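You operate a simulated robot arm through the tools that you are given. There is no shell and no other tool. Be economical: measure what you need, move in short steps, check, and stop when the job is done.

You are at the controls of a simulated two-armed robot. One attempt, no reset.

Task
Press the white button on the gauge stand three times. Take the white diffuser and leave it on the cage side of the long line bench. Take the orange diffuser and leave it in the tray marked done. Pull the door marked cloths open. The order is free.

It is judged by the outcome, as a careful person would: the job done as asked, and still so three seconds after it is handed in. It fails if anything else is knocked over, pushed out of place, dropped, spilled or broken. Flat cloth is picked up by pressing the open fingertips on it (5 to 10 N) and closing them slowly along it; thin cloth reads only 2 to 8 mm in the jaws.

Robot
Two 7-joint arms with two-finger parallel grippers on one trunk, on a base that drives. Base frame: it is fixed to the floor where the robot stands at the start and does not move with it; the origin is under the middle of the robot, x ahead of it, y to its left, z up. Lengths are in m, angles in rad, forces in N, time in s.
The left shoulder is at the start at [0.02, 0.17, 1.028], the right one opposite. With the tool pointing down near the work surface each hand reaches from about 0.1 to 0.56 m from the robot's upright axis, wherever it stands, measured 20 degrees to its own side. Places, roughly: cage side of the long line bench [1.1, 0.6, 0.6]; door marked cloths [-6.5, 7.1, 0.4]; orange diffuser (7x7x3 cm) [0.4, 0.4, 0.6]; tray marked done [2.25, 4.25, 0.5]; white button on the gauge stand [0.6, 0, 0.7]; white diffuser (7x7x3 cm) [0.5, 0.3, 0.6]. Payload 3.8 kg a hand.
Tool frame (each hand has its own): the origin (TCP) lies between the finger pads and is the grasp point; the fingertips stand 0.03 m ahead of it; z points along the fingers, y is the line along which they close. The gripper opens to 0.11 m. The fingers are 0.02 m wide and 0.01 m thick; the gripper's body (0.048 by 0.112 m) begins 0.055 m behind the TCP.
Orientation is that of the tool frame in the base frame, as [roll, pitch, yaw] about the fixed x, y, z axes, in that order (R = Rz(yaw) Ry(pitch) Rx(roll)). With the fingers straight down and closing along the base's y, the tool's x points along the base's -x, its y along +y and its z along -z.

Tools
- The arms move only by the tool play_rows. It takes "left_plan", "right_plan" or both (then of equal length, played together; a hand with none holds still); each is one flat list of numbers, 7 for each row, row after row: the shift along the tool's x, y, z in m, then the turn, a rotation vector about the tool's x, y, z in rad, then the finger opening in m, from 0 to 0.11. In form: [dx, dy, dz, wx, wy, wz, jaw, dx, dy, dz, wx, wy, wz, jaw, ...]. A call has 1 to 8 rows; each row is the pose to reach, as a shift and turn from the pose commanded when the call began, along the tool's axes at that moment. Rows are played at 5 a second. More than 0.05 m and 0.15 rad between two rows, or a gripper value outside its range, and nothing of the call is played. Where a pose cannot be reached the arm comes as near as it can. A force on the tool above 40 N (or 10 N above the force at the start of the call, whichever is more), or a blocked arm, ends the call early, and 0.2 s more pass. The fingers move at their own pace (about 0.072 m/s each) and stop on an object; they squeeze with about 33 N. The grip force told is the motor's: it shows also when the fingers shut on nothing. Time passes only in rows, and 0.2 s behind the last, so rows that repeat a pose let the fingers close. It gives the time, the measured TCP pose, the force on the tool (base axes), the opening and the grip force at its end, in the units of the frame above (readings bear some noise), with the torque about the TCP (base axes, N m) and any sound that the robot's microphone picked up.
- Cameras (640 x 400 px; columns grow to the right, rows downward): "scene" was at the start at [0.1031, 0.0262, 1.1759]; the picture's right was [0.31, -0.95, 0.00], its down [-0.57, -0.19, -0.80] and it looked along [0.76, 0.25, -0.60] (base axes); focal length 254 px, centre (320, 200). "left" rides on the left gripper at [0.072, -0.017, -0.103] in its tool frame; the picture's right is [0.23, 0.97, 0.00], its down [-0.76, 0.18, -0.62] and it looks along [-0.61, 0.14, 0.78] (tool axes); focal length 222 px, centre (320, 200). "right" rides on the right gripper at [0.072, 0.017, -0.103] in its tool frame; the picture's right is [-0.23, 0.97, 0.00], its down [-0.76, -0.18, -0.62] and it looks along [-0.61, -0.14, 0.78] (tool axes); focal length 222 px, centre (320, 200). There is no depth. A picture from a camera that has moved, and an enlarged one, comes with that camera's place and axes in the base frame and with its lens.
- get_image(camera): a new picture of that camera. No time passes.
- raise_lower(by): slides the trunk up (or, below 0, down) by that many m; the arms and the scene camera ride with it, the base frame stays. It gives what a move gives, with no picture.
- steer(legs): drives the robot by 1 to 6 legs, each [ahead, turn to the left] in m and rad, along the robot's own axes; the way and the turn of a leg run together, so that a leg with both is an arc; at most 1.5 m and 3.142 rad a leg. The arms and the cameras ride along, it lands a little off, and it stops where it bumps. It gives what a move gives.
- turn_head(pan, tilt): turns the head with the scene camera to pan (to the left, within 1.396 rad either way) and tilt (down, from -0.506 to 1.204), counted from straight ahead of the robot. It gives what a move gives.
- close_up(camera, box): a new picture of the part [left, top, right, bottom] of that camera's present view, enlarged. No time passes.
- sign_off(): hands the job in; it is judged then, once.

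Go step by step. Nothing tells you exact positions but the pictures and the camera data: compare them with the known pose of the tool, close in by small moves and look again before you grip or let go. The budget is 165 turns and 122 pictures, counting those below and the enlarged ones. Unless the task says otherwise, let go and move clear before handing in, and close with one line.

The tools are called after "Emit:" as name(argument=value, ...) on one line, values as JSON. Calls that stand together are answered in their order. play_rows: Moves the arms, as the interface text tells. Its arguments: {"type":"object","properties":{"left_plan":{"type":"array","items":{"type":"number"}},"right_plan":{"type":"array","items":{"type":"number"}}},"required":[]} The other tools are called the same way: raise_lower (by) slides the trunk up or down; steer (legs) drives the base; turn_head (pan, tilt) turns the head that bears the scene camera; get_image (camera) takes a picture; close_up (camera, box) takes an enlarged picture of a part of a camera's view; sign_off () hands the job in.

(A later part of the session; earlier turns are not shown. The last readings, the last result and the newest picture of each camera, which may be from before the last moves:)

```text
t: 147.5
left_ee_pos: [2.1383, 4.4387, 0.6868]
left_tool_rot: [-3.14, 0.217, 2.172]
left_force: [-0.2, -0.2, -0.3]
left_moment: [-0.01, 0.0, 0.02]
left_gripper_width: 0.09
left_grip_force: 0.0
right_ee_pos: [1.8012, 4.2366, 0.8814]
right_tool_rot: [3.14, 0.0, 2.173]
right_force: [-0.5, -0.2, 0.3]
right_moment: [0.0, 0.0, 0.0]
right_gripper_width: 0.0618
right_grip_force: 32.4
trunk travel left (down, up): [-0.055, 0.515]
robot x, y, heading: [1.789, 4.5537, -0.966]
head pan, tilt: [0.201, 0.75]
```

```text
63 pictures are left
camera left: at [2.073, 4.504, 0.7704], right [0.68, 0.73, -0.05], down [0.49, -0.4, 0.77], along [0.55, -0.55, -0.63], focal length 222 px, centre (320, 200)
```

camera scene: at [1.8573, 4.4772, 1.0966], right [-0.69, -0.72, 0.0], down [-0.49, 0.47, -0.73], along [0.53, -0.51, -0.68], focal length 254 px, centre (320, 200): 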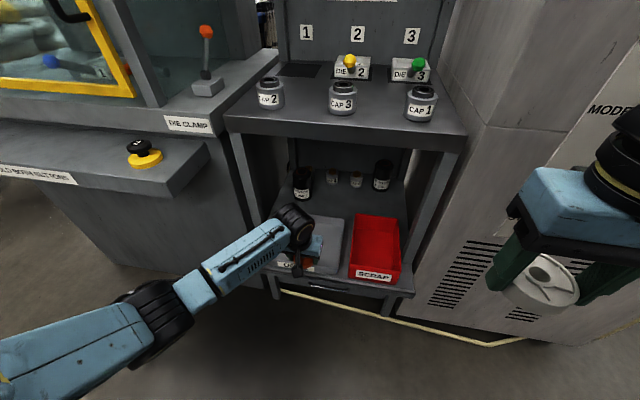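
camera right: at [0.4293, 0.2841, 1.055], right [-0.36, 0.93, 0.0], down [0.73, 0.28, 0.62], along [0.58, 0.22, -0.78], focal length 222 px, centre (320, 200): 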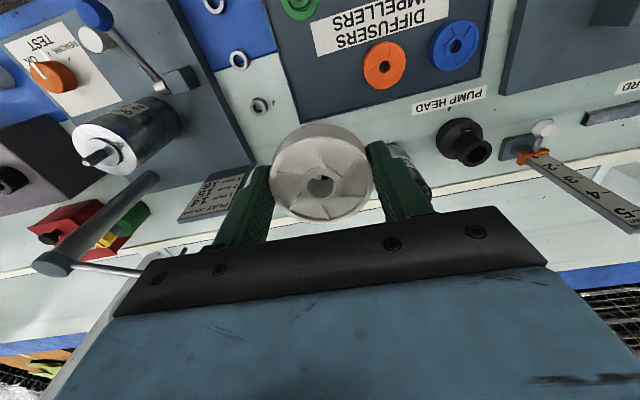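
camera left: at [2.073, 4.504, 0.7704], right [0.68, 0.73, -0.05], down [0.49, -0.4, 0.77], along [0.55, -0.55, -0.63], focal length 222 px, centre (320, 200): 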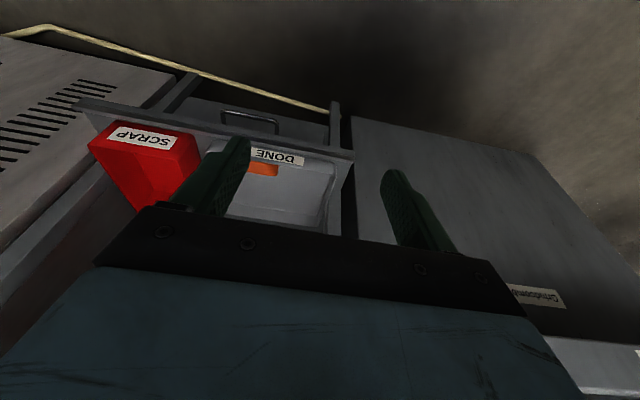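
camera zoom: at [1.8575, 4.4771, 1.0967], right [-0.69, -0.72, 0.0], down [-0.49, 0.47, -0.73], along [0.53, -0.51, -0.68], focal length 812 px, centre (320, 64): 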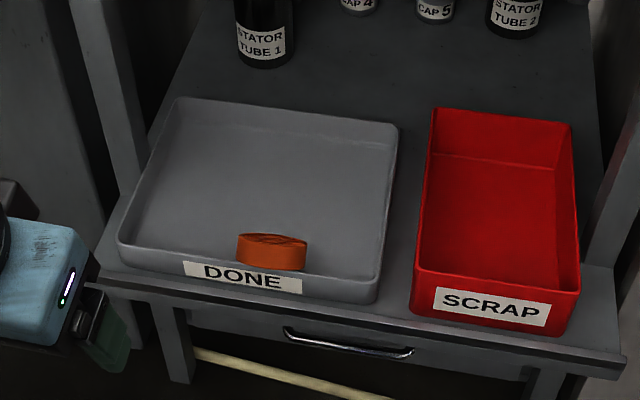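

The disc leans against the tray's front wall, its near edge raised. I'll nudge that edge forward with closed fingertips so it lies flat; first I bring them in front of it.

Emit:
play_rows(left_plan=[-0.017, -0.017, 0.03, 0, 0, 0, 0.04, -0.035, -0.034, 0.06, 0, 0, 0, 0, -0.052, -0.05, 0.09, 0, 0, 0, 0, -0.07, -0.067, 0.12, 0, 0, 0, 0, -0.087, -0.084, 0.15, 0, 0, 0, 0, -0.087, -0.084, 0.15, 0, 0, 0, 0])

Emit:
get_image(camera="left")

Emit:
close_up(camera="scene", box=[220, 180, 420, 305])

```text
t: 148.9
left_ee_pos: [2.1369, 4.2936, 0.5567]
left_tool_rot: [-3.141, 0.221, 2.173]
left_force: [0.2, -0.3, 0.3]
left_moment: [-0.02, -0.01, 0.01]
left_gripper_width: 0.0
left_grip_force: 33.1
right_ee_pos: [1.8, 4.2368, 0.882]
right_tool_rot: [3.141, 0.001, 2.172]
right_force: [0.1, -0.3, -0.5]
right_moment: [0.0, 0.02, 0.01]
right_gripper_width: 0.062
right_grip_force: 32.7
trunk travel left (down, up): [-0.055, 0.515]
robot x, y, heading: [1.7888, 4.5587, -0.969]
head pan, tilt: [0.201, 0.75]
```

```text
62 pictures are left
camera left: at [2.0715, 4.3601, 0.6401], right [0.68, 0.73, -0.05], down [0.49, -0.4, 0.77], along [0.55, -0.55, -0.63], focal length 222 px, centre (320, 200)
```

left: 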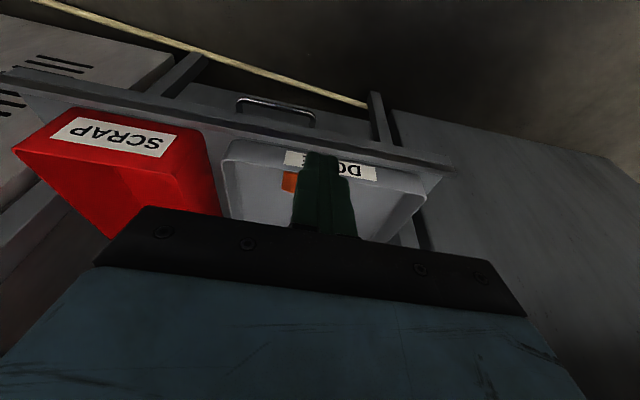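

```text
3.20 times, centred on (320, 242) of scene
camera zoom: at [1.8575, 4.4769, 1.0966], right [-0.69, -0.72, 0.0], down [-0.49, 0.47, -0.73], along [0.53, -0.51, -0.68], focal length 812 px, centre (320, 64)
```

zoom: 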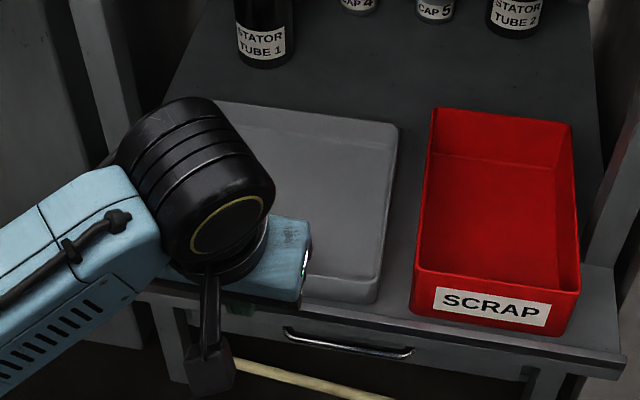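

The tips are lined up just in front of the disc's raised edge. I lower to about z 0.505 and push forward slowly.

Emit:
play_rows(left_plan=[0.0047, 0, 0.0215, 0, 0, 0, 0, -0.0148, 0, 0.0258, 0, 0, 0, 0, -0.0246, 0, 0.028, 0, 0, 0, 0, -0.0344, 0, 0.0301, 0, 0, 0, 0])

Emit:
get_image(camera="left")

```text
t: 149.9
left_ee_pos: [2.1606, 4.2608, 0.533]
left_tool_rot: [-3.14, 0.22, 2.172]
left_force: [0.6, -0.7, 0.2]
left_moment: [-0.05, -0.03, -0.01]
left_gripper_width: 0.0
left_grip_force: 32.4
right_ee_pos: [1.8006, 4.2365, 0.8832]
right_tool_rot: [-3.141, 0.001, 2.174]
right_force: [-0.4, -0.2, -0.3]
right_moment: [0.02, -0.02, 0.01]
right_gripper_width: 0.0618
right_grip_force: 32.6
trunk travel left (down, up): [-0.055, 0.515]
robot x, y, heading: [1.7873, 4.5513, -0.97]
head pan, tilt: [0.201, 0.75]
```

```text
60 pictures are left
camera left: at [2.0945, 4.3268, 0.6176], right [0.68, 0.73, -0.05], down [0.49, -0.4, 0.77], along [0.55, -0.55, -0.63], focal length 222 px, centre (320, 200)
```

left: 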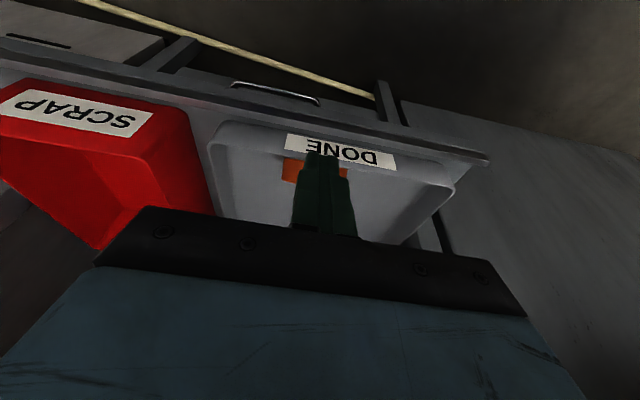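

No contact yet; onward another 3 cm in small steps.

Emit:
play_rows(left_plan=[-0.0098, 0, 0.0022, 0, 0, 0, 0, -0.0195, 0, 0.0043, 0, 0, 0, 0, -0.0293, 0, 0.0065, 0, 0, 0, 0])

Emit:
get_image(camera="left")

```text
t: 150.7
left_ee_pos: [2.1793, 4.2366, 0.5328]
left_tool_rot: [-3.141, 0.22, 2.173]
left_force: [-0.2, -0.4, 0.1]
left_moment: [0.01, -0.02, 0.02]
left_gripper_width: 0.0001
left_grip_force: 33.3
right_ee_pos: [1.7999, 4.237, 0.8821]
right_tool_rot: [-3.141, 0.0, 2.172]
right_force: [0.2, 0.0, -0.7]
right_moment: [0.02, 0.0, 0.0]
right_gripper_width: 0.0616
right_grip_force: 33.3
trunk travel left (down, up): [-0.055, 0.515]
robot x, y, heading: [1.7887, 4.5529, -0.969]
head pan, tilt: [0.201, 0.75]
```

```text
59 pictures are left
camera left: at [2.1124, 4.3025, 0.6177], right [0.68, 0.73, -0.05], down [0.49, -0.4, 0.77], along [0.55, -0.55, -0.63], focal length 222 px, centre (320, 200)
```

left: 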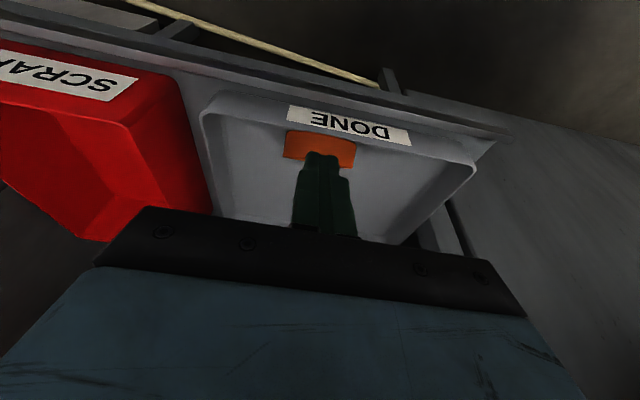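

Still no touch; the disc sits lower than the tips. I enlarge this view to understand its pose.

Emit:
close_up(camera="left", box=[260, 90, 400, 200])

```text
3.64 times, centred on (330, 145) of left
camera zoom: at [2.1124, 4.3025, 0.6177], right [0.68, 0.73, -0.05], down [0.49, -0.4, 0.77], along [0.55, -0.55, -0.63], focal length 808 px, centre (284, 400)
```

zoom: 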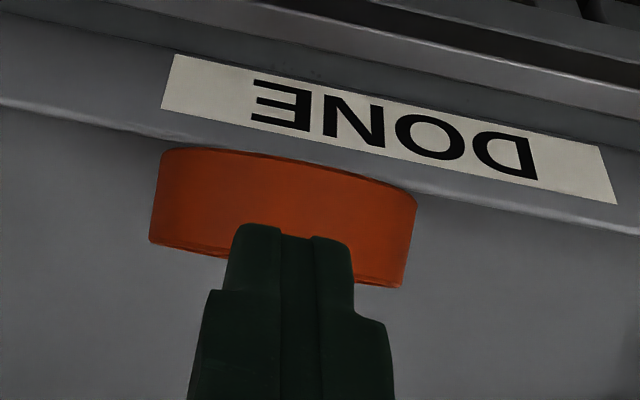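

The disc lies tilted with its near edge on the front wall, just under the tips. I press down and slightly forward on that edge to flatten it.

Emit:
play_rows(left_plan=[-0.0007, 0, 0.0104, 0, 0, 0, 0, -0.0025, 0, 0.021, 0, 0, 0, 0, -0.004, 0, 0.026, 0, 0, 0, 0, -0.0052, 0, 0.0319, 0, 0, 0, 0])

Emit:
get_image(camera="left")

```text
t: 151.7
left_ee_pos: [2.1848, 4.226, 0.503]
left_tool_rot: [-3.14, 0.218, 2.173]
left_force: [0.0, 0.2, -0.4]
left_moment: [0.02, 0.03, -0.02]
left_gripper_width: 0.0002
left_grip_force: 32.9
right_ee_pos: [1.7994, 4.2371, 0.8811]
right_tool_rot: [3.14, 0.0, 2.171]
right_force: [-0.2, 0.5, -0.8]
right_moment: [0.01, 0.0, 0.0]
right_gripper_width: 0.0619
right_grip_force: 33.0
trunk travel left (down, up): [-0.055, 0.515]
robot x, y, heading: [1.7856, 4.553, -0.971]
head pan, tilt: [0.201, 0.75]
```

```text
57 pictures are left
camera left: at [2.1194, 4.2924, 0.5871], right [0.68, 0.73, -0.05], down [0.49, -0.4, 0.77], along [0.55, -0.55, -0.63], focal length 222 px, centre (320, 200)
```

left: 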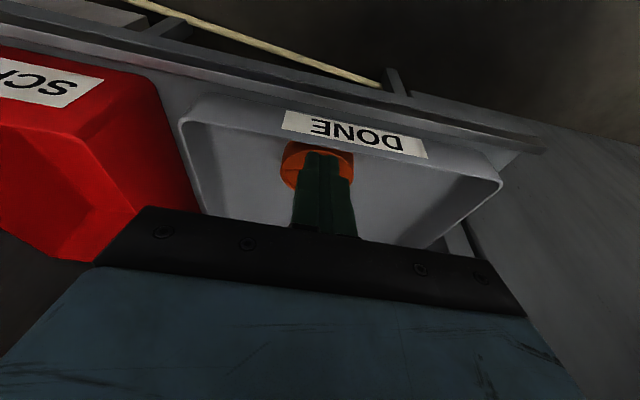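

It looks to have settled flat. I withdraw and look.

Emit:
play_rows(left_plan=[0, 0, -0.03, 0, 0, 0, 0, 0.01, 0, -0.07, 0, 0, 0, 0, 0.04, 0.02, -0.1, 0, 0, 0, 0, 0.07, 0.04, -0.13, 0, 0, 0, 0.04, 0.1, 0.06, -0.16, 0, 0, 0, 0.06, 0.13, 0.08, -0.19, 0, 0, 0, 0.06])

Emit:
close_up(camera="scene", box=[220, 180, 420, 305])

```text
t: 153.1
left_ee_pos: [2.1533, 4.4107, 0.6637]
left_tool_rot: [-3.14, 0.22, 2.172]
left_force: [-0.1, -0.3, 0.2]
left_moment: [0.04, -0.01, -0.01]
left_gripper_width: 0.0599
left_grip_force: 0.2
right_ee_pos: [1.7993, 4.2368, 0.8811]
right_tool_rot: [3.141, 0.001, 2.173]
right_force: [0.2, -0.7, -0.1]
right_moment: [0.01, -0.01, 0.02]
right_gripper_width: 0.0619
right_grip_force: 33.3
trunk travel left (down, up): [-0.055, 0.515]
robot x, y, heading: [1.7855, 4.5565, -0.972]
head pan, tilt: [0.201, 0.75]
```

```text
3.20 times, centred on (320, 242) of scene
camera zoom: at [1.8573, 4.4771, 1.0967], right [-0.69, -0.72, 0.0], down [-0.49, 0.47, -0.73], along [0.53, -0.51, -0.68], focal length 812 px, centre (320, 64)
```

zoom: 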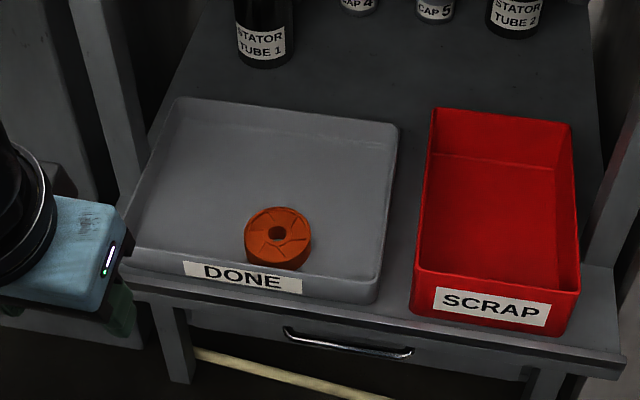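

Orange lies flat in the DONE tray. I straighten the left arm, back off, raise the trunk and look for a way round the machines to the bench's far side.

Emit:
play_rows(left_plan=[0.03, 0, -0.03, 0, 0.07, 0, 0.06, 0.06, 0, -0.06, 0, 0.14, 0, 0.06, 0.08, 0, -0.1, 0, 0.22, 0, 0.06])

Emit:
steer(legs=[[-0.6, 0.0], [0.0, 1.2]])

Emit:
raise_lower(by=0.25)

Emit:
turn_head(pan=0.0, tilt=0.3)

Emit:
get_image(camera="scene")

```text
t: 153.9
left_ee_pos: [2.1207, 4.4582, 0.7388]
left_tool_rot: [3.14, -0.002, 2.175]
left_force: [0.8, 1.3, -0.5]
left_moment: [0.05, -0.04, -0.01]
left_gripper_width: 0.0601
left_grip_force: 0.1
left hand out of reach, approached as far as the arm can: row 2, 3
right_ee_pos: [1.8005, 4.2363, 0.8821]
right_tool_rot: [3.141, 0.001, 2.172]
right_force: [-0.8, 0.8, -0.2]
right_moment: [-0.01, -0.01, -0.02]
right_gripper_width: 0.0616
right_grip_force: 32.6
trunk travel left (down, up): [-0.055, 0.515]
robot x, y, heading: [1.784, 4.5508, -0.965]
head pan, tilt: [0.201, 0.75]
```

```text
t: 160.2
left_ee_pos: [1.6733, 5.308, 0.7385]
left_tool_rot: [-3.141, -0.001, -2.928]
left_force: [0.4, -0.2, -0.7]
left_moment: [0.02, 0.04, 0.02]
left_gripper_width: 0.0599
left_grip_force: 0.0
right_ee_pos: [1.7563, 4.9277, 0.881]
right_tool_rot: [-3.141, 0.001, -2.931]
right_force: [-0.4, 0.9, -0.8]
right_moment: [0.0, 0.02, 0.02]
right_gripper_width: 0.0616
right_grip_force: 32.6
trunk travel left (down, up): [-0.055, 0.515]
robot x, y, heading: [1.4582, 5.038, 0.214]
head pan, tilt: [0.201, 0.75]
```

```text
t: 162.8
left_ee_pos: [1.6729, 5.3092, 0.9894]
left_tool_rot: [-3.141, -0.001, -2.929]
left_force: [0.6, -0.4, -0.3]
left_moment: [0.01, -0.03, -0.02]
left_gripper_width: 0.0599
left_grip_force: 0.1
right_ee_pos: [1.7548, 4.9278, 1.131]
right_tool_rot: [3.141, 0.002, -2.93]
right_force: [0.0, 0.1, -0.2]
right_moment: [-0.05, -0.02, 0.02]
right_gripper_width: 0.0617
right_grip_force: 32.9
trunk travel left (down, up): [-0.305, 0.265]
robot x, y, heading: [1.4572, 5.0331, 0.212]
head pan, tilt: [0.201, 0.75]
```

```text
t: 163.7
left_ee_pos: [1.6736, 5.3083, 0.9887]
left_tool_rot: [-3.141, -0.002, -2.927]
left_force: [-0.1, 0.3, -0.2]
left_moment: [0.01, -0.01, 0.03]
left_gripper_width: 0.0599
left_grip_force: 0.1
right_ee_pos: [1.7564, 4.9276, 1.1314]
right_tool_rot: [3.141, 0.0, -2.93]
right_force: [0.2, 0.6, -0.7]
right_moment: [0.02, 0.01, -0.01]
right_gripper_width: 0.0619
right_grip_force: 32.8
trunk travel left (down, up): [-0.305, 0.265]
robot x, y, heading: [1.4578, 5.0375, 0.214]
head pan, tilt: [0.0, 0.3]
```

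```text
55 pictures are left
camera scene: at [1.5699, 5.0588, 1.3869], right [0.21, -0.98, 0.0], down [-0.29, -0.06, -0.95], along [0.93, 0.2, -0.3], focal length 254 px, centre (320, 200)
```

scene: 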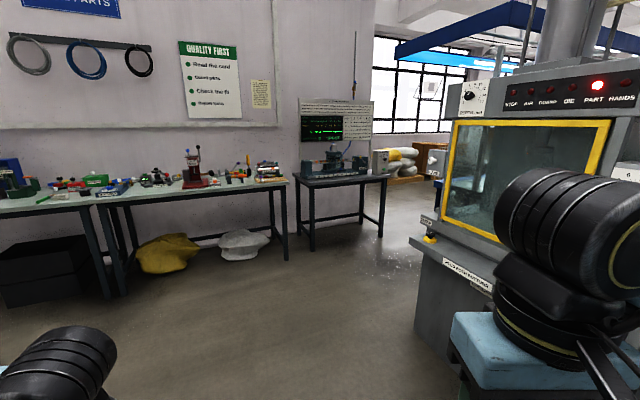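

There is a gap of about 1.3 m between the wall tables and the press. I drive there and turn down it.

Emit:
steer(legs=[[0.0, 0.206], [0.92, 0.0], [0.91, 0.0], [0.0, -1.39]])

Emit:
get_image(camera="scene")

```text
t: 177.2
left_ee_pos: [3.4974, 5.7187, 0.9883]
left_tool_rot: [-3.141, -0.003, 2.185]
left_force: [0.7, -0.4, 0.5]
left_moment: [-0.02, -0.03, 0.01]
left_gripper_width: 0.0602
left_grip_force: 0.0
right_ee_pos: [3.1801, 5.4933, 1.1308]
right_tool_rot: [-3.141, 0.002, 2.186]
right_force: [-0.2, -0.5, -0.5]
right_moment: [0.01, 0.02, 0.01]
right_gripper_width: 0.0618
right_grip_force: 32.9
trunk travel left (down, up): [-0.305, 0.265]
robot x, y, heading: [3.1588, 5.8096, -0.954]
head pan, tilt: [0.0, 0.3]
```

```text
54 pictures are left
camera scene: at [3.2271, 5.7153, 1.387], right [-0.82, -0.58, 0.0], down [-0.17, 0.24, -0.96], along [0.55, -0.78, -0.3], focal length 254 px, centre (320, 200)
```

scene: 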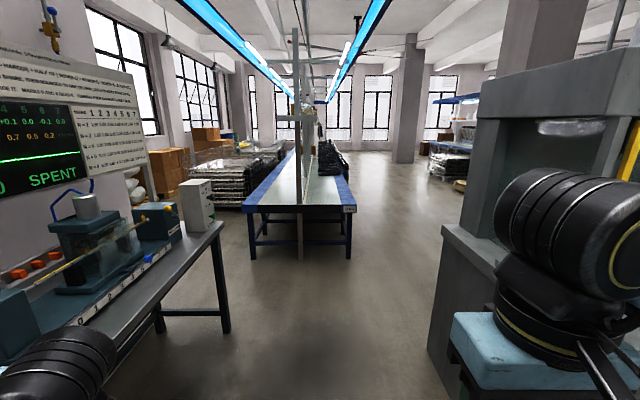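

The far area is open, with a second bench line. I go 1.75 m down the gap and turn right towards the long line bench.

Emit:
steer(legs=[[0.0, -0.035], [0.9, 0.0], [0.85, 0.0], [0.0, -1.4]])

Emit:
turn_head(pan=0.2, tilt=0.3)

Emit:
get_image(camera="scene")

```text
t: 189.9
left_ee_pos: [4.0247, 4.0094, 0.9891]
left_tool_rot: [-3.141, -0.003, 0.69]
left_force: [0.1, -0.5, 0.5]
left_moment: [0.03, 0.04, -0.01]
left_gripper_width: 0.0601
left_grip_force: 0.0
right_ee_pos: [3.7772, 4.3092, 1.1322]
right_tool_rot: [3.141, 0.0, 0.686]
right_force: [-0.3, 0.0, -0.5]
right_moment: [0.01, -0.02, -0.01]
right_gripper_width: 0.0616
right_grip_force: 33.4
trunk travel left (down, up): [-0.305, 0.265]
robot x, y, heading: [4.0895, 4.3497, -2.454]
head pan, tilt: [0.0, 0.3]
```

```text
t: 190.6
left_ee_pos: [4.026, 4.0085, 0.99]
left_tool_rot: [-3.141, -0.001, 0.686]
left_force: [0.7, 0.9, -0.1]
left_moment: [0.05, 0.02, -0.01]
left_gripper_width: 0.0601
left_grip_force: 0.0
right_ee_pos: [3.7777, 4.3088, 1.1324]
right_tool_rot: [-3.141, 0.0, 0.689]
right_force: [0.0, 0.1, -1.2]
right_moment: [0.0, 0.01, 0.0]
right_gripper_width: 0.0618
right_grip_force: 32.8
trunk travel left (down, up): [-0.305, 0.265]
robot x, y, heading: [4.0943, 4.3508, -2.455]
head pan, tilt: [0.201, 0.3]
```

```text
53 pictures are left
camera scene: at [4.015, 4.2626, 1.387], right [-0.78, 0.63, 0.0], down [0.19, 0.23, -0.96], along [-0.6, -0.74, -0.3], focal length 254 px, centre (320, 200)
```

scene: 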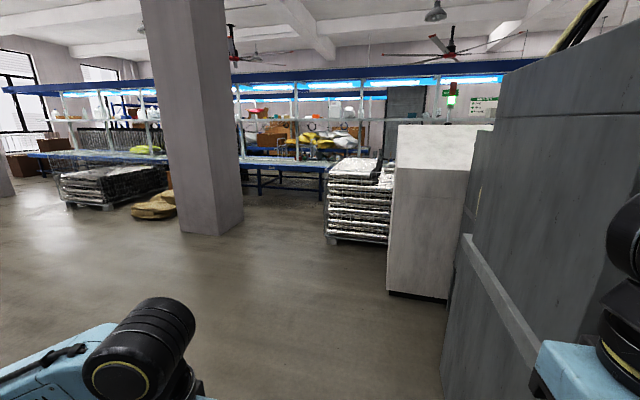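

The gap to the bench between cage 2 and the pillar is about 1.3 m wide, and the target lies right through it. I drive up to its mouth.

Emit:
steer(legs=[[0.0, 0.255], [0.5, 0.0], [0.0, 0.299], [1.04, 0.0], [1.04, 0.0], [0.0, -0.64]])

Emit:
turn_head(pan=0.0, tilt=0.4)

Emit:
get_image(camera="scene")

```text
t: 207.0
left_ee_pos: [3.0065, 1.6668, 0.9891]
left_tool_rot: [-3.141, -0.002, 0.568]
left_force: [0.1, 0.5, 0.3]
left_moment: [0.01, -0.03, 0.01]
left_gripper_width: 0.0601
left_grip_force: 0.0
right_ee_pos: [2.7958, 1.9951, 1.1316]
right_tool_rot: [3.141, 0.0, 0.569]
right_force: [0.1, 0.2, -0.7]
right_moment: [-0.01, -0.03, -0.03]
right_gripper_width: 0.0615
right_grip_force: 33.3
trunk travel left (down, up): [-0.305, 0.265]
robot x, y, heading: [3.1124, 1.997, -2.577]
head pan, tilt: [0.201, 0.3]
```

```text
t: 207.7
left_ee_pos: [3.0069, 1.6675, 0.989]
left_tool_rot: [-3.14, -0.002, 0.569]
left_force: [-1.3, -0.5, -0.1]
left_moment: [-0.03, 0.0, -0.03]
left_gripper_width: 0.06
left_grip_force: 0.2
right_ee_pos: [2.7952, 1.995, 1.1318]
right_tool_rot: [3.141, -0.001, 0.568]
right_force: [-0.4, 0.0, 0.5]
right_moment: [-0.02, -0.01, 0.01]
right_gripper_width: 0.0618
right_grip_force: 33.0
trunk travel left (down, up): [-0.305, 0.265]
robot x, y, heading: [3.1124, 1.9965, -2.574]
head pan, tilt: [0.0, 0.4]
```

```text
52 pictures are left
camera scene: at [3.0162, 1.9351, 1.3778], right [-0.54, 0.84, 0.0], down [0.33, 0.21, -0.92], along [-0.78, -0.5, -0.39], focal length 254 px, centre (320, 200)
```

scene: 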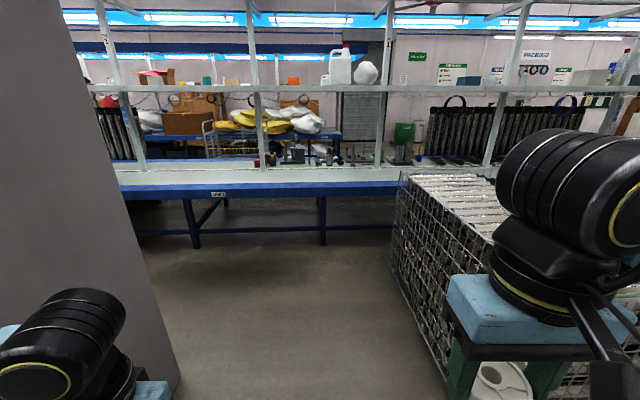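

Centred in the gap; the cage-side strip of the bench ahead is empty. I drive forward to the bench edge.

Emit:
steer(legs=[[0.0, 0.034], [1.0, 0.0], [0.92, 0.0]])

Emit:
turn_head(pan=-0.1, tilt=0.8)

Emit:
get_image(camera="scene")

```text
t: 217.6
left_ee_pos: [1.4701, 0.5627, 0.9892]
left_tool_rot: [-3.141, 0.0, 0.634]
left_force: [-0.5, 0.1, 0.0]
left_moment: [0.01, 0.01, 0.03]
left_gripper_width: 0.0601
left_grip_force: 0.0
right_ee_pos: [1.2388, 0.876, 1.1316]
right_tool_rot: [3.141, -0.001, 0.633]
right_force: [1.0, -0.5, 0.4]
right_moment: [0.02, 0.01, -0.04]
right_gripper_width: 0.0615
right_grip_force: 32.7
trunk travel left (down, up): [-0.305, 0.265]
robot x, y, heading: [1.5581, 0.9013, -2.508]
head pan, tilt: [0.0, 0.4]
```

```text
t: 218.5
left_ee_pos: [1.4711, 0.5632, 0.9896]
left_tool_rot: [-3.142, -0.001, 0.635]
left_force: [0.2, -0.3, -0.3]
left_moment: [0.01, 0.0, 0.01]
left_gripper_width: 0.0599
left_grip_force: 0.1
right_ee_pos: [1.2386, 0.8758, 1.1313]
right_tool_rot: [-3.141, 0.0, 0.632]
right_force: [-0.7, 1.1, -1.5]
right_moment: [0.0, -0.01, 0.02]
right_gripper_width: 0.062
right_grip_force: 33.2
trunk travel left (down, up): [-0.305, 0.265]
robot x, y, heading: [1.554, 0.8982, -2.505]
head pan, tilt: [-0.099, 0.799]
```

```text
51 pictures are left
camera scene: at [1.4677, 0.8448, 1.3427], right [-0.51, 0.86, 0.0], down [0.62, 0.37, -0.7], along [-0.6, -0.36, -0.72], focal length 254 px, centre (320, 200)
```

scene: 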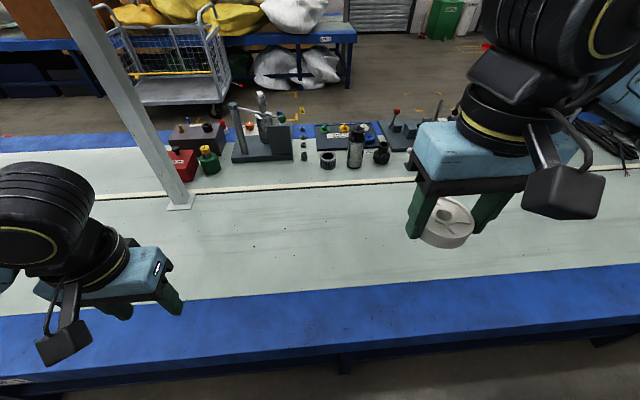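

The cage half of the bench (between the centre line and the blue edge strip) is empty here. I lower the trunk and reach the white disc out over it.

Emit:
raise_lower(by=-0.18)

Emit:
play_rows(right_plan=[-0.04, 0, 0.02, 0, 0, 0, 0.04, -0.08, 0, 0.04, 0, 0, 0, 0.04, -0.12, 0, 0.06, 0, 0, 0, 0.04, -0.16, 0, 0.085, 0, 0, 0, 0.04, -0.2, 0, 0.11, 0, 0, 0, 0.04, -0.235, 0, 0.14, 0, 0, 0, 0.04, -0.235, 0, 0.185, 0, 0, 0, 0.04, -0.235, 0, 0.23, 0, 0, 0, 0.04])

Emit:
get_image(camera="scene")

```text
t: 220.5
left_ee_pos: [1.471, 0.5628, 0.8094]
left_tool_rot: [-3.14, -0.002, 0.634]
left_force: [0.1, -0.1, -0.7]
left_moment: [-0.02, -0.02, 0.03]
left_gripper_width: 0.0599
left_grip_force: 0.1
right_ee_pos: [1.2395, 0.8772, 0.9525]
right_tool_rot: [-3.141, -0.001, 0.633]
right_force: [-0.2, 0.4, -0.1]
right_moment: [0.04, 0.02, 0.01]
right_gripper_width: 0.0616
right_grip_force: 33.4
trunk travel left (down, up): [-0.125, 0.445]
robot x, y, heading: [1.5513, 0.9009, -2.508]
head pan, tilt: [-0.099, 0.799]
```

```text
t: 222.3
left_ee_pos: [1.471, 0.5626, 0.8082]
left_tool_rot: [3.141, -0.002, 0.636]
left_force: [0.6, -0.4, 0.7]
left_moment: [0.03, 0.0, 0.01]
left_gripper_width: 0.0601
left_grip_force: 0.0
right_ee_pos: [1.0489, 0.7387, 0.7217]
right_tool_rot: [3.142, 0.002, 0.635]
right_force: [-0.6, -0.2, -1.3]
right_moment: [-0.01, 0.0, 0.02]
right_gripper_width: 0.0618
right_grip_force: 32.8
trunk travel left (down, up): [-0.125, 0.445]
robot x, y, heading: [1.5546, 0.8998, -2.503]
head pan, tilt: [-0.099, 0.799]
```

```text
50 pictures are left
camera scene: at [1.4676, 0.8449, 1.1626], right [-0.51, 0.86, 0.0], down [0.62, 0.37, -0.7], along [-0.6, -0.36, -0.72], focal length 254 px, centre (320, 200)
```

scene: 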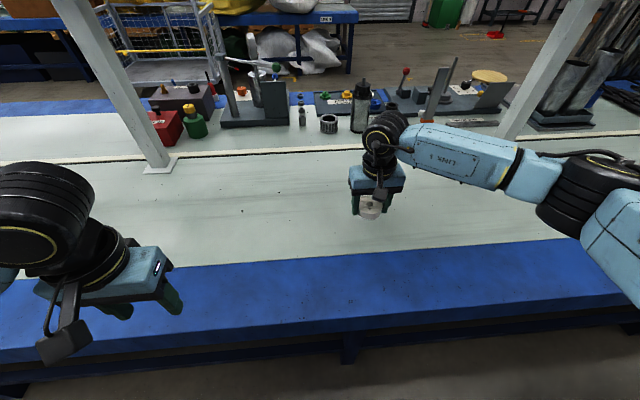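

Over the empty cage half. I lower until the disc touches.

Emit:
play_rows(right_plan=[0, 0, 0.03, 0, 0, 0, 0.04, 0, 0, 0.055, 0, 0, 0, 0.04, 0, 0, 0.068, 0, 0, 0, 0.04, 0, 0, 0.073, 0, 0, 0, 0.04])

```text
t: 223.3
left_ee_pos: [1.4705, 0.5632, 0.809]
left_tool_rot: [3.141, 0.001, 0.636]
left_force: [-0.1, -1.0, 0.9]
left_moment: [-0.03, -0.03, -0.01]
left_gripper_width: 0.0601
left_grip_force: 0.0
right_ee_pos: [1.048, 0.7363, 0.6503]
right_tool_rot: [-3.141, 0.003, 0.634]
right_force: [1.5, 3.5, 11.8]
right_moment: [0.33, -0.02, 0.03]
right_gripper_width: 0.0618
right_grip_force: 33.1
trunk travel left (down, up): [-0.125, 0.445]
robot x, y, heading: [1.5553, 0.8977, -2.509]
head pan, tilt: [-0.099, 0.799]
```

Touching at 12 N. I release and rise straight up, then look.

Emit:
play_rows(right_plan=[0, 0, -0.001, 0, 0, 0, 0.065, 0, 0, -0.001, 0, 0, 0, 0.08, 0, 0, -0.001, 0, 0, 0, 0.095, 0, 0, -0.001, 0, 0, 0, 0.095, 0, 0, -0.03, 0, 0, 0, 0.095, 0, 0, -0.075, 0, 0, 0, 0.095, 0, 0, -0.12, 0, 0, 0, 0.095, 0, 0, -0.165, 0, 0, 0, 0.095])

Emit:
get_image(camera="scene")

```text
t: 225.1
left_ee_pos: [1.4715, 0.563, 0.8093]
left_tool_rot: [3.141, 0.0, 0.635]
left_force: [0.1, -0.2, -0.5]
left_moment: [-0.01, 0.02, 0.01]
left_gripper_width: 0.0599
left_grip_force: 0.0
right_ee_pos: [1.0517, 0.7344, 0.8125]
right_tool_rot: [3.141, 0.001, 0.633]
right_force: [-0.1, 0.7, 0.0]
right_moment: [0.01, -0.01, 0.03]
right_gripper_width: 0.0949
right_grip_force: 0.1
trunk travel left (down, up): [-0.125, 0.445]
robot x, y, heading: [1.5536, 0.8956, -2.503]
head pan, tilt: [-0.099, 0.799]
```

```text
49 pictures are left
camera scene: at [1.4679, 0.8449, 1.1627], right [-0.51, 0.86, 0.0], down [0.62, 0.37, -0.7], along [-0.6, -0.36, -0.72], focal length 254 px, centre (320, 200)
```

scene: 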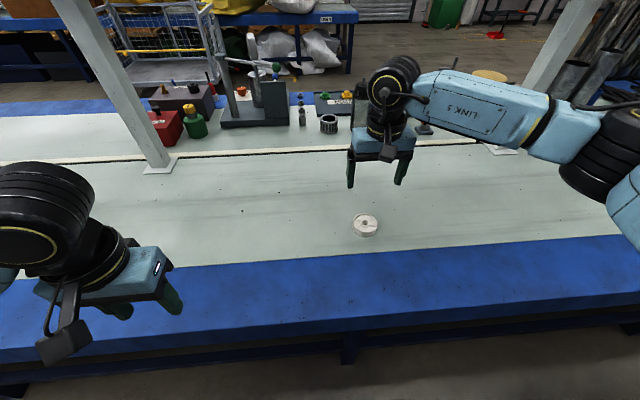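

White lies flat on the cage side. I fold the right arm back, raise the trunk, and drive back out the way I came.

Emit:
play_rows(right_plan=[0, 0, -0.04, 0, 0, 0, 0.095, 0.03, 0, -0.07, 0, 0, 0, 0.095, 0.07, 0, -0.09, 0, 0, 0, 0.06, 0.11, 0, -0.11, 0, 0, 0, 0.06, 0.15, 0, -0.13, 0, 0, 0, 0.06, 0.19, 0, -0.14, 0, 0, 0, 0.06, 0.22, 0, -0.14, 0, 0, 0, 0.06])

Emit:
raise_lower(by=0.18)

Emit:
steer(legs=[[-0.95, 0.0], [-0.95, 0.0]])

```text
t: 226.7
left_ee_pos: [1.4717, 0.5629, 0.8086]
left_tool_rot: [-3.141, -0.001, 0.635]
left_force: [0.6, 0.5, 0.6]
left_moment: [0.03, -0.01, 0.02]
left_gripper_width: 0.0597
left_grip_force: 0.1
right_ee_pos: [1.2267, 0.8684, 0.9571]
right_tool_rot: [-3.141, 0.002, 0.633]
right_force: [0.6, 1.0, 0.0]
right_moment: [-0.01, -0.02, 0.04]
right_gripper_width: 0.0599
right_grip_force: 0.0
trunk travel left (down, up): [-0.125, 0.445]
robot x, y, heading: [1.5575, 0.9009, -2.507]
head pan, tilt: [-0.099, 0.799]
```

```text
t: 228.7
left_ee_pos: [1.4714, 0.562, 0.9886]
left_tool_rot: [3.141, -0.001, 0.636]
left_force: [0.2, 0.5, 0.0]
left_moment: [0.01, -0.03, 0.0]
left_gripper_width: 0.06
left_grip_force: 0.0
right_ee_pos: [1.2246, 0.8696, 1.1372]
right_tool_rot: [-3.141, -0.001, 0.634]
right_force: [-0.4, 0.3, 0.2]
right_moment: [0.02, -0.02, 0.0]
right_gripper_width: 0.0601
right_grip_force: 0.0
trunk travel left (down, up): [-0.305, 0.265]
robot x, y, heading: [1.5556, 0.9014, -2.506]
head pan, tilt: [-0.099, 0.799]
```

```text
t: 238.1
left_ee_pos: [2.9679, 1.6739, 0.9898]
left_tool_rot: [3.141, -0.003, 0.637]
left_force: [0.6, 0.4, -0.9]
left_moment: [0.01, -0.02, 0.06]
left_gripper_width: 0.0602
left_grip_force: 0.1
right_ee_pos: [2.7212, 1.9769, 1.1374]
right_tool_rot: [-3.141, 0.001, 0.638]
right_force: [-0.2, 0.0, 0.4]
right_moment: [0.02, -0.01, 0.03]
right_gripper_width: 0.06
right_grip_force: 0.1
trunk travel left (down, up): [-0.305, 0.265]
robot x, y, heading: [3.0555, 2.0136, -2.504]
head pan, tilt: [-0.099, 0.799]
```

I retrace: turn about, head to the gap by the press.

Emit:
steer(legs=[[0.0, -2.604], [1.3, 0.0], [1.307, 0.0], [0.0, 0.997]])

Emit:
turn_head(pan=0.0, tilt=0.35)

Emit:
get_image(camera="scene")

```text
t: 259.4
left_ee_pos: [3.737, 4.5053, 0.9889]
left_tool_rot: [3.142, -0.001, -0.986]
left_force: [-0.2, 0.2, -0.4]
left_moment: [-0.04, -0.01, 0.02]
left_gripper_width: 0.0597
left_grip_force: 0.1
right_ee_pos: [4.0535, 4.7358, 1.1365]
right_tool_rot: [3.141, -0.001, -0.988]
right_force: [0.0, 0.6, -0.4]
right_moment: [-0.01, 0.01, -0.01]
right_gripper_width: 0.0601
right_grip_force: 0.1
trunk travel left (down, up): [-0.305, 0.265]
robot x, y, heading: [4.0665, 4.4055, 2.155]
head pan, tilt: [-0.099, 0.799]
```

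```text
t: 260.3
left_ee_pos: [3.7379, 4.505, 0.9887]
left_tool_rot: [3.141, -0.001, -0.987]
left_force: [-0.6, -0.2, 0.4]
left_moment: [0.01, -0.03, 0.02]
left_gripper_width: 0.0603
left_grip_force: 0.0
right_ee_pos: [4.0556, 4.7348, 1.1355]
right_tool_rot: [3.14, -0.001, -0.988]
right_force: [-0.1, 0.0, 0.0]
right_moment: [-0.03, 0.0, 0.01]
right_gripper_width: 0.0598
right_grip_force: 0.0
trunk travel left (down, up): [-0.305, 0.265]
robot x, y, heading: [4.071, 4.4032, 2.157]
head pan, tilt: [0.0, 0.351]
```

```text
48 pictures are left
camera scene: at [4.0055, 4.4993, 1.3822], right [0.83, 0.55, 0.0], down [0.19, -0.29, -0.94], along [-0.52, 0.78, -0.34], focal length 254 px, centre (320, 200)
```

scene: 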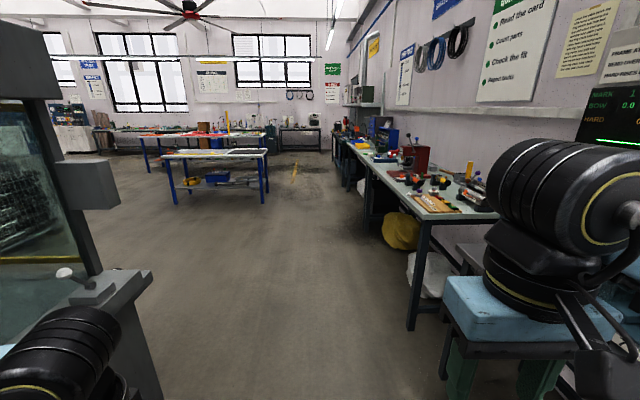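

Tables ahead are mapped. I drive out of the gap and across in front of the press towards cage 1's corner.

Emit:
steer(legs=[[0.0, 0.015], [0.9, 0.0], [0.9, 0.0], [0.0, 1.08], [1.45, 0.0], [1.4, 0.0]])

Emit:
turn_head(pan=-0.3, tilt=0.3)

Emit:
get_image(camera="scene")

```text
t: 285.8
left_ee_pos: [-0.0028, 5.4405, 0.9885]
left_tool_rot: [3.142, -0.003, 0.061]
left_force: [0.2, -0.2, -0.9]
left_moment: [0.0, 0.0, -0.02]
left_gripper_width: 0.0603
left_grip_force: 0.0
right_ee_pos: [-0.0441, 5.83, 1.1365]
right_tool_rot: [-3.141, 0.0, 0.06]
right_force: [-0.7, -0.2, 0.8]
right_moment: [0.0, 0.0, 0.03]
right_gripper_width: 0.0603
right_grip_force: 0.0
trunk travel left (down, up): [-0.305, 0.265]
robot x, y, heading: [0.2487, 5.6784, -3.082]
head pan, tilt: [0.0, 0.351]
```

```text
t: 286.6
left_ee_pos: [-0.0034, 5.4405, 0.9889]
left_tool_rot: [3.141, -0.003, 0.06]
left_force: [-0.1, 1.1, 0.0]
left_moment: [0.02, 0.04, -0.01]
left_gripper_width: 0.06
left_grip_force: 0.0
right_ee_pos: [-0.0443, 5.8296, 1.1361]
right_tool_rot: [-3.141, -0.002, 0.059]
right_force: [-1.0, -0.6, 0.6]
right_moment: [-0.02, 0.01, 0.01]
right_gripper_width: 0.0601
right_grip_force: 0.1
trunk travel left (down, up): [-0.305, 0.265]
robot x, y, heading: [0.2504, 5.678, -3.08]
head pan, tilt: [-0.3, 0.3]
```

```text
47 pictures are left
camera scene: at [0.1376, 5.6972, 1.387], right [0.24, 0.97, 0.0], down [0.29, -0.07, -0.96], along [-0.93, 0.23, -0.3], focal length 254 px, centre (320, 200)
```

scene: 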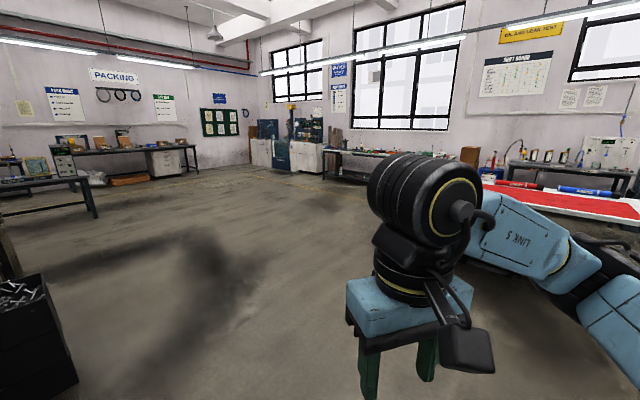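

The cabinets are visible across open floor; the cloths door should be on the right-hand white one. I zoom in.

Emit:
close_up(camera="scene", box=[235, 90, 355, 190])

```text
4.00 times, centred on (295, 140) of scene
camera zoom: at [0.1376, 5.6972, 1.387], right [0.24, 0.97, 0.0], down [0.29, -0.07, -0.96], along [-0.93, 0.23, -0.3], focal length 1014 px, centre (420, 440)
```

zoom: 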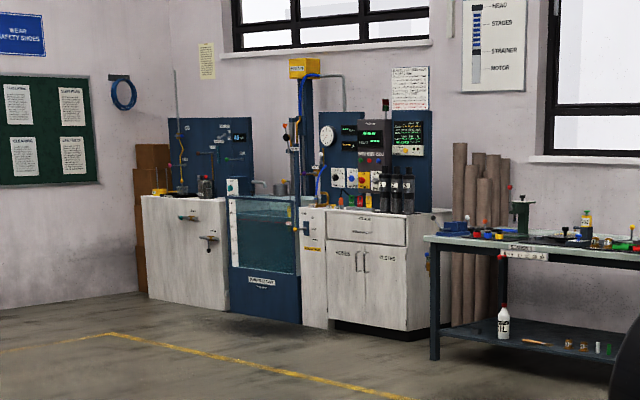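

The right-hand door under the drawer is marked CLOTHS, its handle at its left edge. I drive across the open floor towards it.

Emit:
steer(legs=[[0.0, -0.154], [1.5, 0.0], [1.5, 0.0], [1.5, 0.0], [1.2, 0.0], [0.0, -0.87]])

Emit:
turn_head(pan=0.0, tilt=0.45)

Emit:
get_image(camera="scene")

```text
t: 316.6
left_ee_pos: [-5.7414, 6.3548, 0.9896]
left_tool_rot: [-3.14, -0.002, -0.98]
left_force: [-0.1, -0.3, -0.8]
left_moment: [-0.01, -0.02, -0.01]
left_gripper_width: 0.0598
left_grip_force: 0.1
right_ee_pos: [-5.4251, 6.587, 1.1377]
right_tool_rot: [-3.141, 0.001, -0.977]
right_force: [-0.2, 0.8, -0.2]
right_moment: [-0.02, -0.03, 0.01]
right_gripper_width: 0.06
right_grip_force: 0.1
trunk travel left (down, up): [-0.305, 0.265]
robot x, y, heading: [-5.4102, 6.2556, 2.157]
head pan, tilt: [-0.3, 0.3]
```

```text
t: 317.4
left_ee_pos: [-5.7404, 6.3539, 0.9898]
left_tool_rot: [-3.141, -0.003, -0.98]
left_force: [0.5, 0.4, -0.6]
left_moment: [0.02, -0.03, 0.02]
left_gripper_width: 0.0603
left_grip_force: 0.1
right_ee_pos: [-5.4241, 6.5868, 1.1372]
right_tool_rot: [3.141, 0.001, -0.98]
right_force: [-0.1, 0.8, 0.2]
right_moment: [0.03, 0.01, -0.01]
right_gripper_width: 0.0598
right_grip_force: 0.0
trunk travel left (down, up): [-0.305, 0.265]
robot x, y, heading: [-5.4076, 6.2557, 2.169]
head pan, tilt: [0.0, 0.45]
```

```text
45 pictures are left
camera scene: at [-5.4714, 6.349, 1.3731], right [0.83, 0.56, 0.0], down [0.24, -0.36, -0.9], along [-0.5, 0.75, -0.43], focal length 254 px, centre (320, 200)
```

scene: 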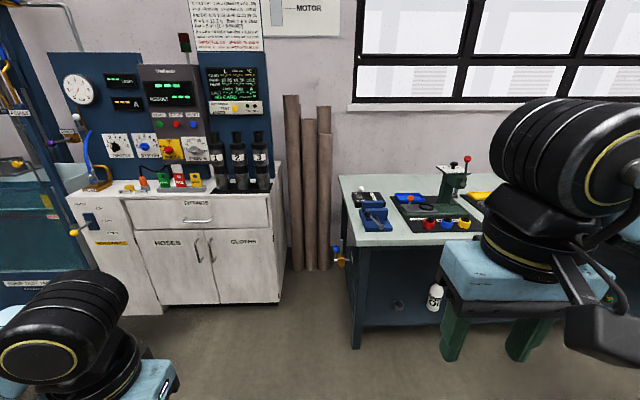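

The CLOTHS door's vertical handle is at about (-6.60, 6.95, 0.52), hinge on its right. I drive up with the handle slightly to my left and lower the trunk.

Emit:
steer(legs=[[0.0, 0.65], [0.795, 0.0], [0.0, -0.65]])

Emit:
raise_lower(by=-0.25)

Emit:
turn_head(pan=0.1, tilt=0.7)

Emit:
get_image(camera="scene")

Emit:
get_image(camera="left")

```text
t: 325.3
left_ee_pos: [-6.4995, 6.6137, 0.9884]
left_tool_rot: [3.14, -0.002, -0.994]
left_force: [0.4, 0.0, -0.6]
left_moment: [-0.03, -0.02, 0.0]
left_gripper_width: 0.0598
left_grip_force: 0.1
right_ee_pos: [-6.1795, 6.8406, 1.1367]
right_tool_rot: [-3.141, 0.002, -0.996]
right_force: [-0.2, 0.1, -0.2]
right_moment: [-0.01, 0.0, 0.02]
right_gripper_width: 0.0599
right_grip_force: 0.0
trunk travel left (down, up): [-0.305, 0.265]
robot x, y, heading: [-6.1639, 6.5083, 2.147]
head pan, tilt: [0.0, 0.45]
```

```text
t: 327.9
left_ee_pos: [-6.5008, 6.6138, 0.7393]
left_tool_rot: [3.141, -0.001, -0.995]
left_force: [0.6, 0.3, -0.5]
left_moment: [0.01, 0.01, -0.01]
left_gripper_width: 0.06
left_grip_force: 0.0
right_ee_pos: [-6.1821, 6.8402, 0.8873]
right_tool_rot: [-3.141, 0.002, -0.998]
right_force: [-0.3, 0.8, 0.1]
right_moment: [0.0, 0.0, 0.05]
right_gripper_width: 0.06
right_grip_force: 0.1
trunk travel left (down, up): [-0.055, 0.515]
robot x, y, heading: [-6.1721, 6.5115, 2.148]
head pan, tilt: [0.0, 0.45]
```

```text
t: 328.6
left_ee_pos: [-6.5007, 6.6134, 0.739]
left_tool_rot: [-3.142, -0.003, -0.995]
left_force: [0.5, -0.9, -0.7]
left_moment: [0.0, -0.02, 0.01]
left_gripper_width: 0.0604
left_grip_force: 0.0
right_ee_pos: [-6.181, 6.8398, 0.8864]
right_tool_rot: [3.141, 0.001, -0.997]
right_force: [-0.8, 0.7, 0.4]
right_moment: [-0.01, 0.01, 0.01]
right_gripper_width: 0.0599
right_grip_force: 0.0
trunk travel left (down, up): [-0.055, 0.515]
robot x, y, heading: [-6.1684, 6.5118, 2.15]
head pan, tilt: [0.099, 0.7]
```

```text
44 pictures are left
camera scene: at [-6.2343, 6.5928, 1.1009], right [0.78, 0.63, 0.0], down [0.4, -0.5, -0.77], along [-0.48, 0.6, -0.64], focal length 254 px, centre (320, 200)
```

scene: 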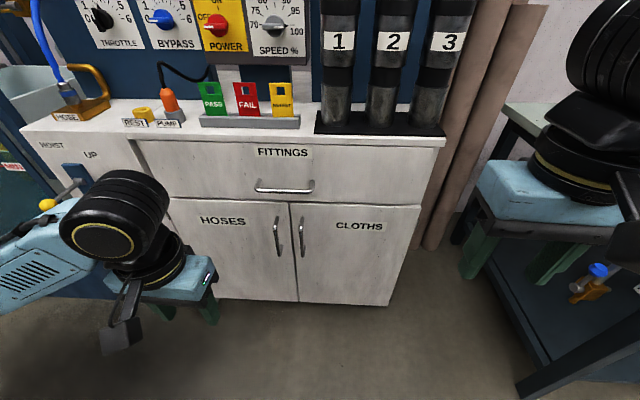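

```text
43 pictures are left
camera left: at [-6.4457, 6.561, 0.8416], right [-0.69, -0.72, 0.0], down [-0.56, 0.54, 0.62], along [-0.45, 0.43, -0.78], focal length 222 px, centre (320, 200)
```

left: 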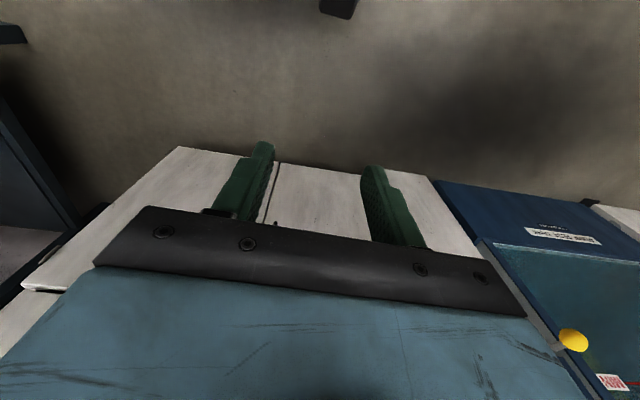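

The handle is at about (-6.62, 6.98, 0.50). I tilt the left hand forward and bring it to about 14 cm in front of the handle.

Emit:
play_rows(left_plan=[-0.029, -0.0125, 0.021, 0, -0.1375, 0, 0.06, -0.0575, -0.025, 0.042, 0, -0.275, 0, 0.06, -0.086, -0.0375, 0.064, 0, -0.4125, 0, 0.06, -0.115, -0.05, 0.085, 0, -0.55, 0, 0.06, -0.144, -0.0625, 0.106, 0, -0.6875, 0, 0.06, -0.1725, -0.075, 0.1275, 0, -0.825, 0, 0.06, -0.201, -0.0875, 0.149, 0, -0.9625, 0, 0.06, -0.23, -0.1, 0.17, 0, -1.1, 0, 0.06])

Emit:
get_image(camera="left")

Emit:
get_image(camera="scene")

```text
t: 330.4
left_ee_pos: [-6.542, 6.8593, 0.5705]
left_tool_rot: [3.139, 1.1, -0.998]
left_force: [1.2, 0.4, 0.1]
left_moment: [0.02, 0.01, -0.05]
left_gripper_width: 0.0601
left_grip_force: 0.1
right_ee_pos: [-6.1816, 6.8405, 0.8873]
right_tool_rot: [3.141, 0.0, -0.995]
right_force: [-0.5, 0.0, 0.1]
right_moment: [0.01, 0.01, 0.0]
right_gripper_width: 0.0602
right_grip_force: 0.2
trunk travel left (down, up): [-0.055, 0.515]
robot x, y, heading: [-6.1681, 6.5072, 2.142]
head pan, tilt: [0.099, 0.7]
```

```text
42 pictures are left
camera left: at [-6.4586, 6.7631, 0.5515], right [-0.76, -0.62, -0.2], down [-0.03, -0.27, 0.96], along [-0.65, 0.74, 0.19], focal length 222 px, centre (320, 200)
```

left: 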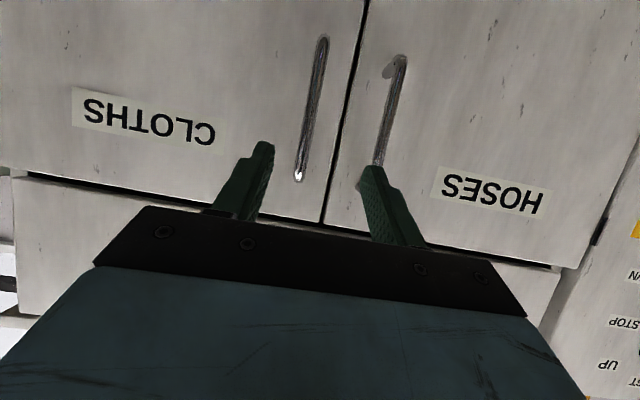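

```text
41 pictures are left
camera scene: at [-6.2342, 6.5929, 1.1009], right [0.78, 0.63, 0.0], down [0.4, -0.5, -0.76], along [-0.48, 0.6, -0.64], focal length 254 px, centre (320, 200)
```

scene: 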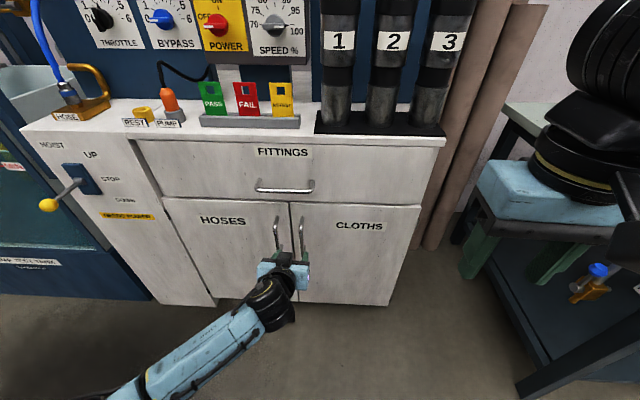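

The bar lies between the fingers' line. I advance 10 cm and down 5 cm, then check before closing.

Emit:
play_rows(left_plan=[0, -0.005, 0.04, 0, 0, 0, 0.06, -0.001, -0.01, 0.08, 0, 0, 0, 0.06, -0.001, -0.01, 0.112, 0, 0, 0, 0.06, -0.001, -0.01, 0.112, 0, 0, 0, 0.06])

Emit:
get_image(camera="left")

Emit:
close_up(camera="scene", box=[230, 190, 390, 310])

```text
t: 331.4
left_ee_pos: [-6.5866, 6.9517, 0.5212]
left_tool_rot: [3.14, 1.101, -0.996]
left_force: [-0.5, 0.0, 0.6]
left_moment: [0.0, -0.02, -0.01]
left_gripper_width: 0.0601
left_grip_force: 0.0
right_ee_pos: [-6.1812, 6.8411, 0.8867]
right_tool_rot: [3.141, 0.0, -0.995]
right_force: [-0.5, -0.3, -1.0]
right_moment: [-0.05, -0.01, 0.0]
right_gripper_width: 0.06
right_grip_force: 0.1
trunk travel left (down, up): [-0.055, 0.515]
robot x, y, heading: [-6.1651, 6.5076, 2.151]
head pan, tilt: [0.099, 0.7]
```

```text
40 pictures are left
camera left: at [-6.5033, 6.8544, 0.5026], right [-0.76, -0.62, -0.2], down [-0.03, -0.27, 0.96], along [-0.65, 0.74, 0.19], focal length 222 px, centre (320, 200)
```

left: 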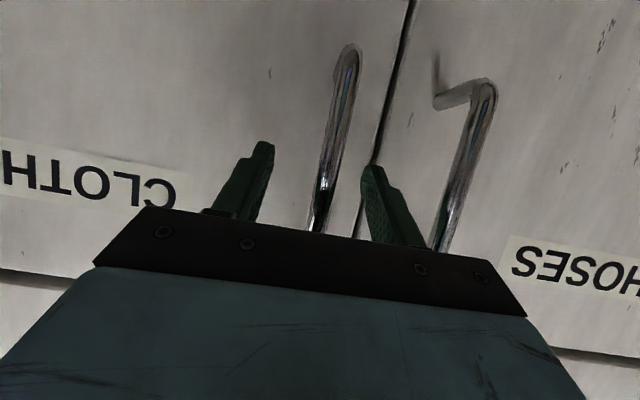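

```text
3.33 times, centred on (310, 250) of scene
camera zoom: at [-6.2343, 6.5929, 1.1009], right [0.78, 0.63, 0.0], down [0.4, -0.5, -0.76], along [-0.48, 0.6, -0.64], focal length 845 px, centre (353, 33)
```

zoom: 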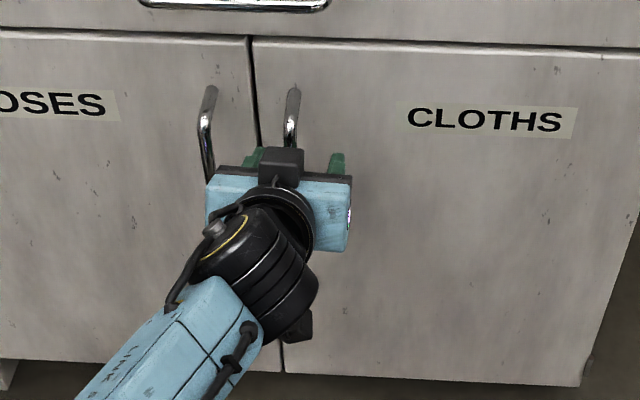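

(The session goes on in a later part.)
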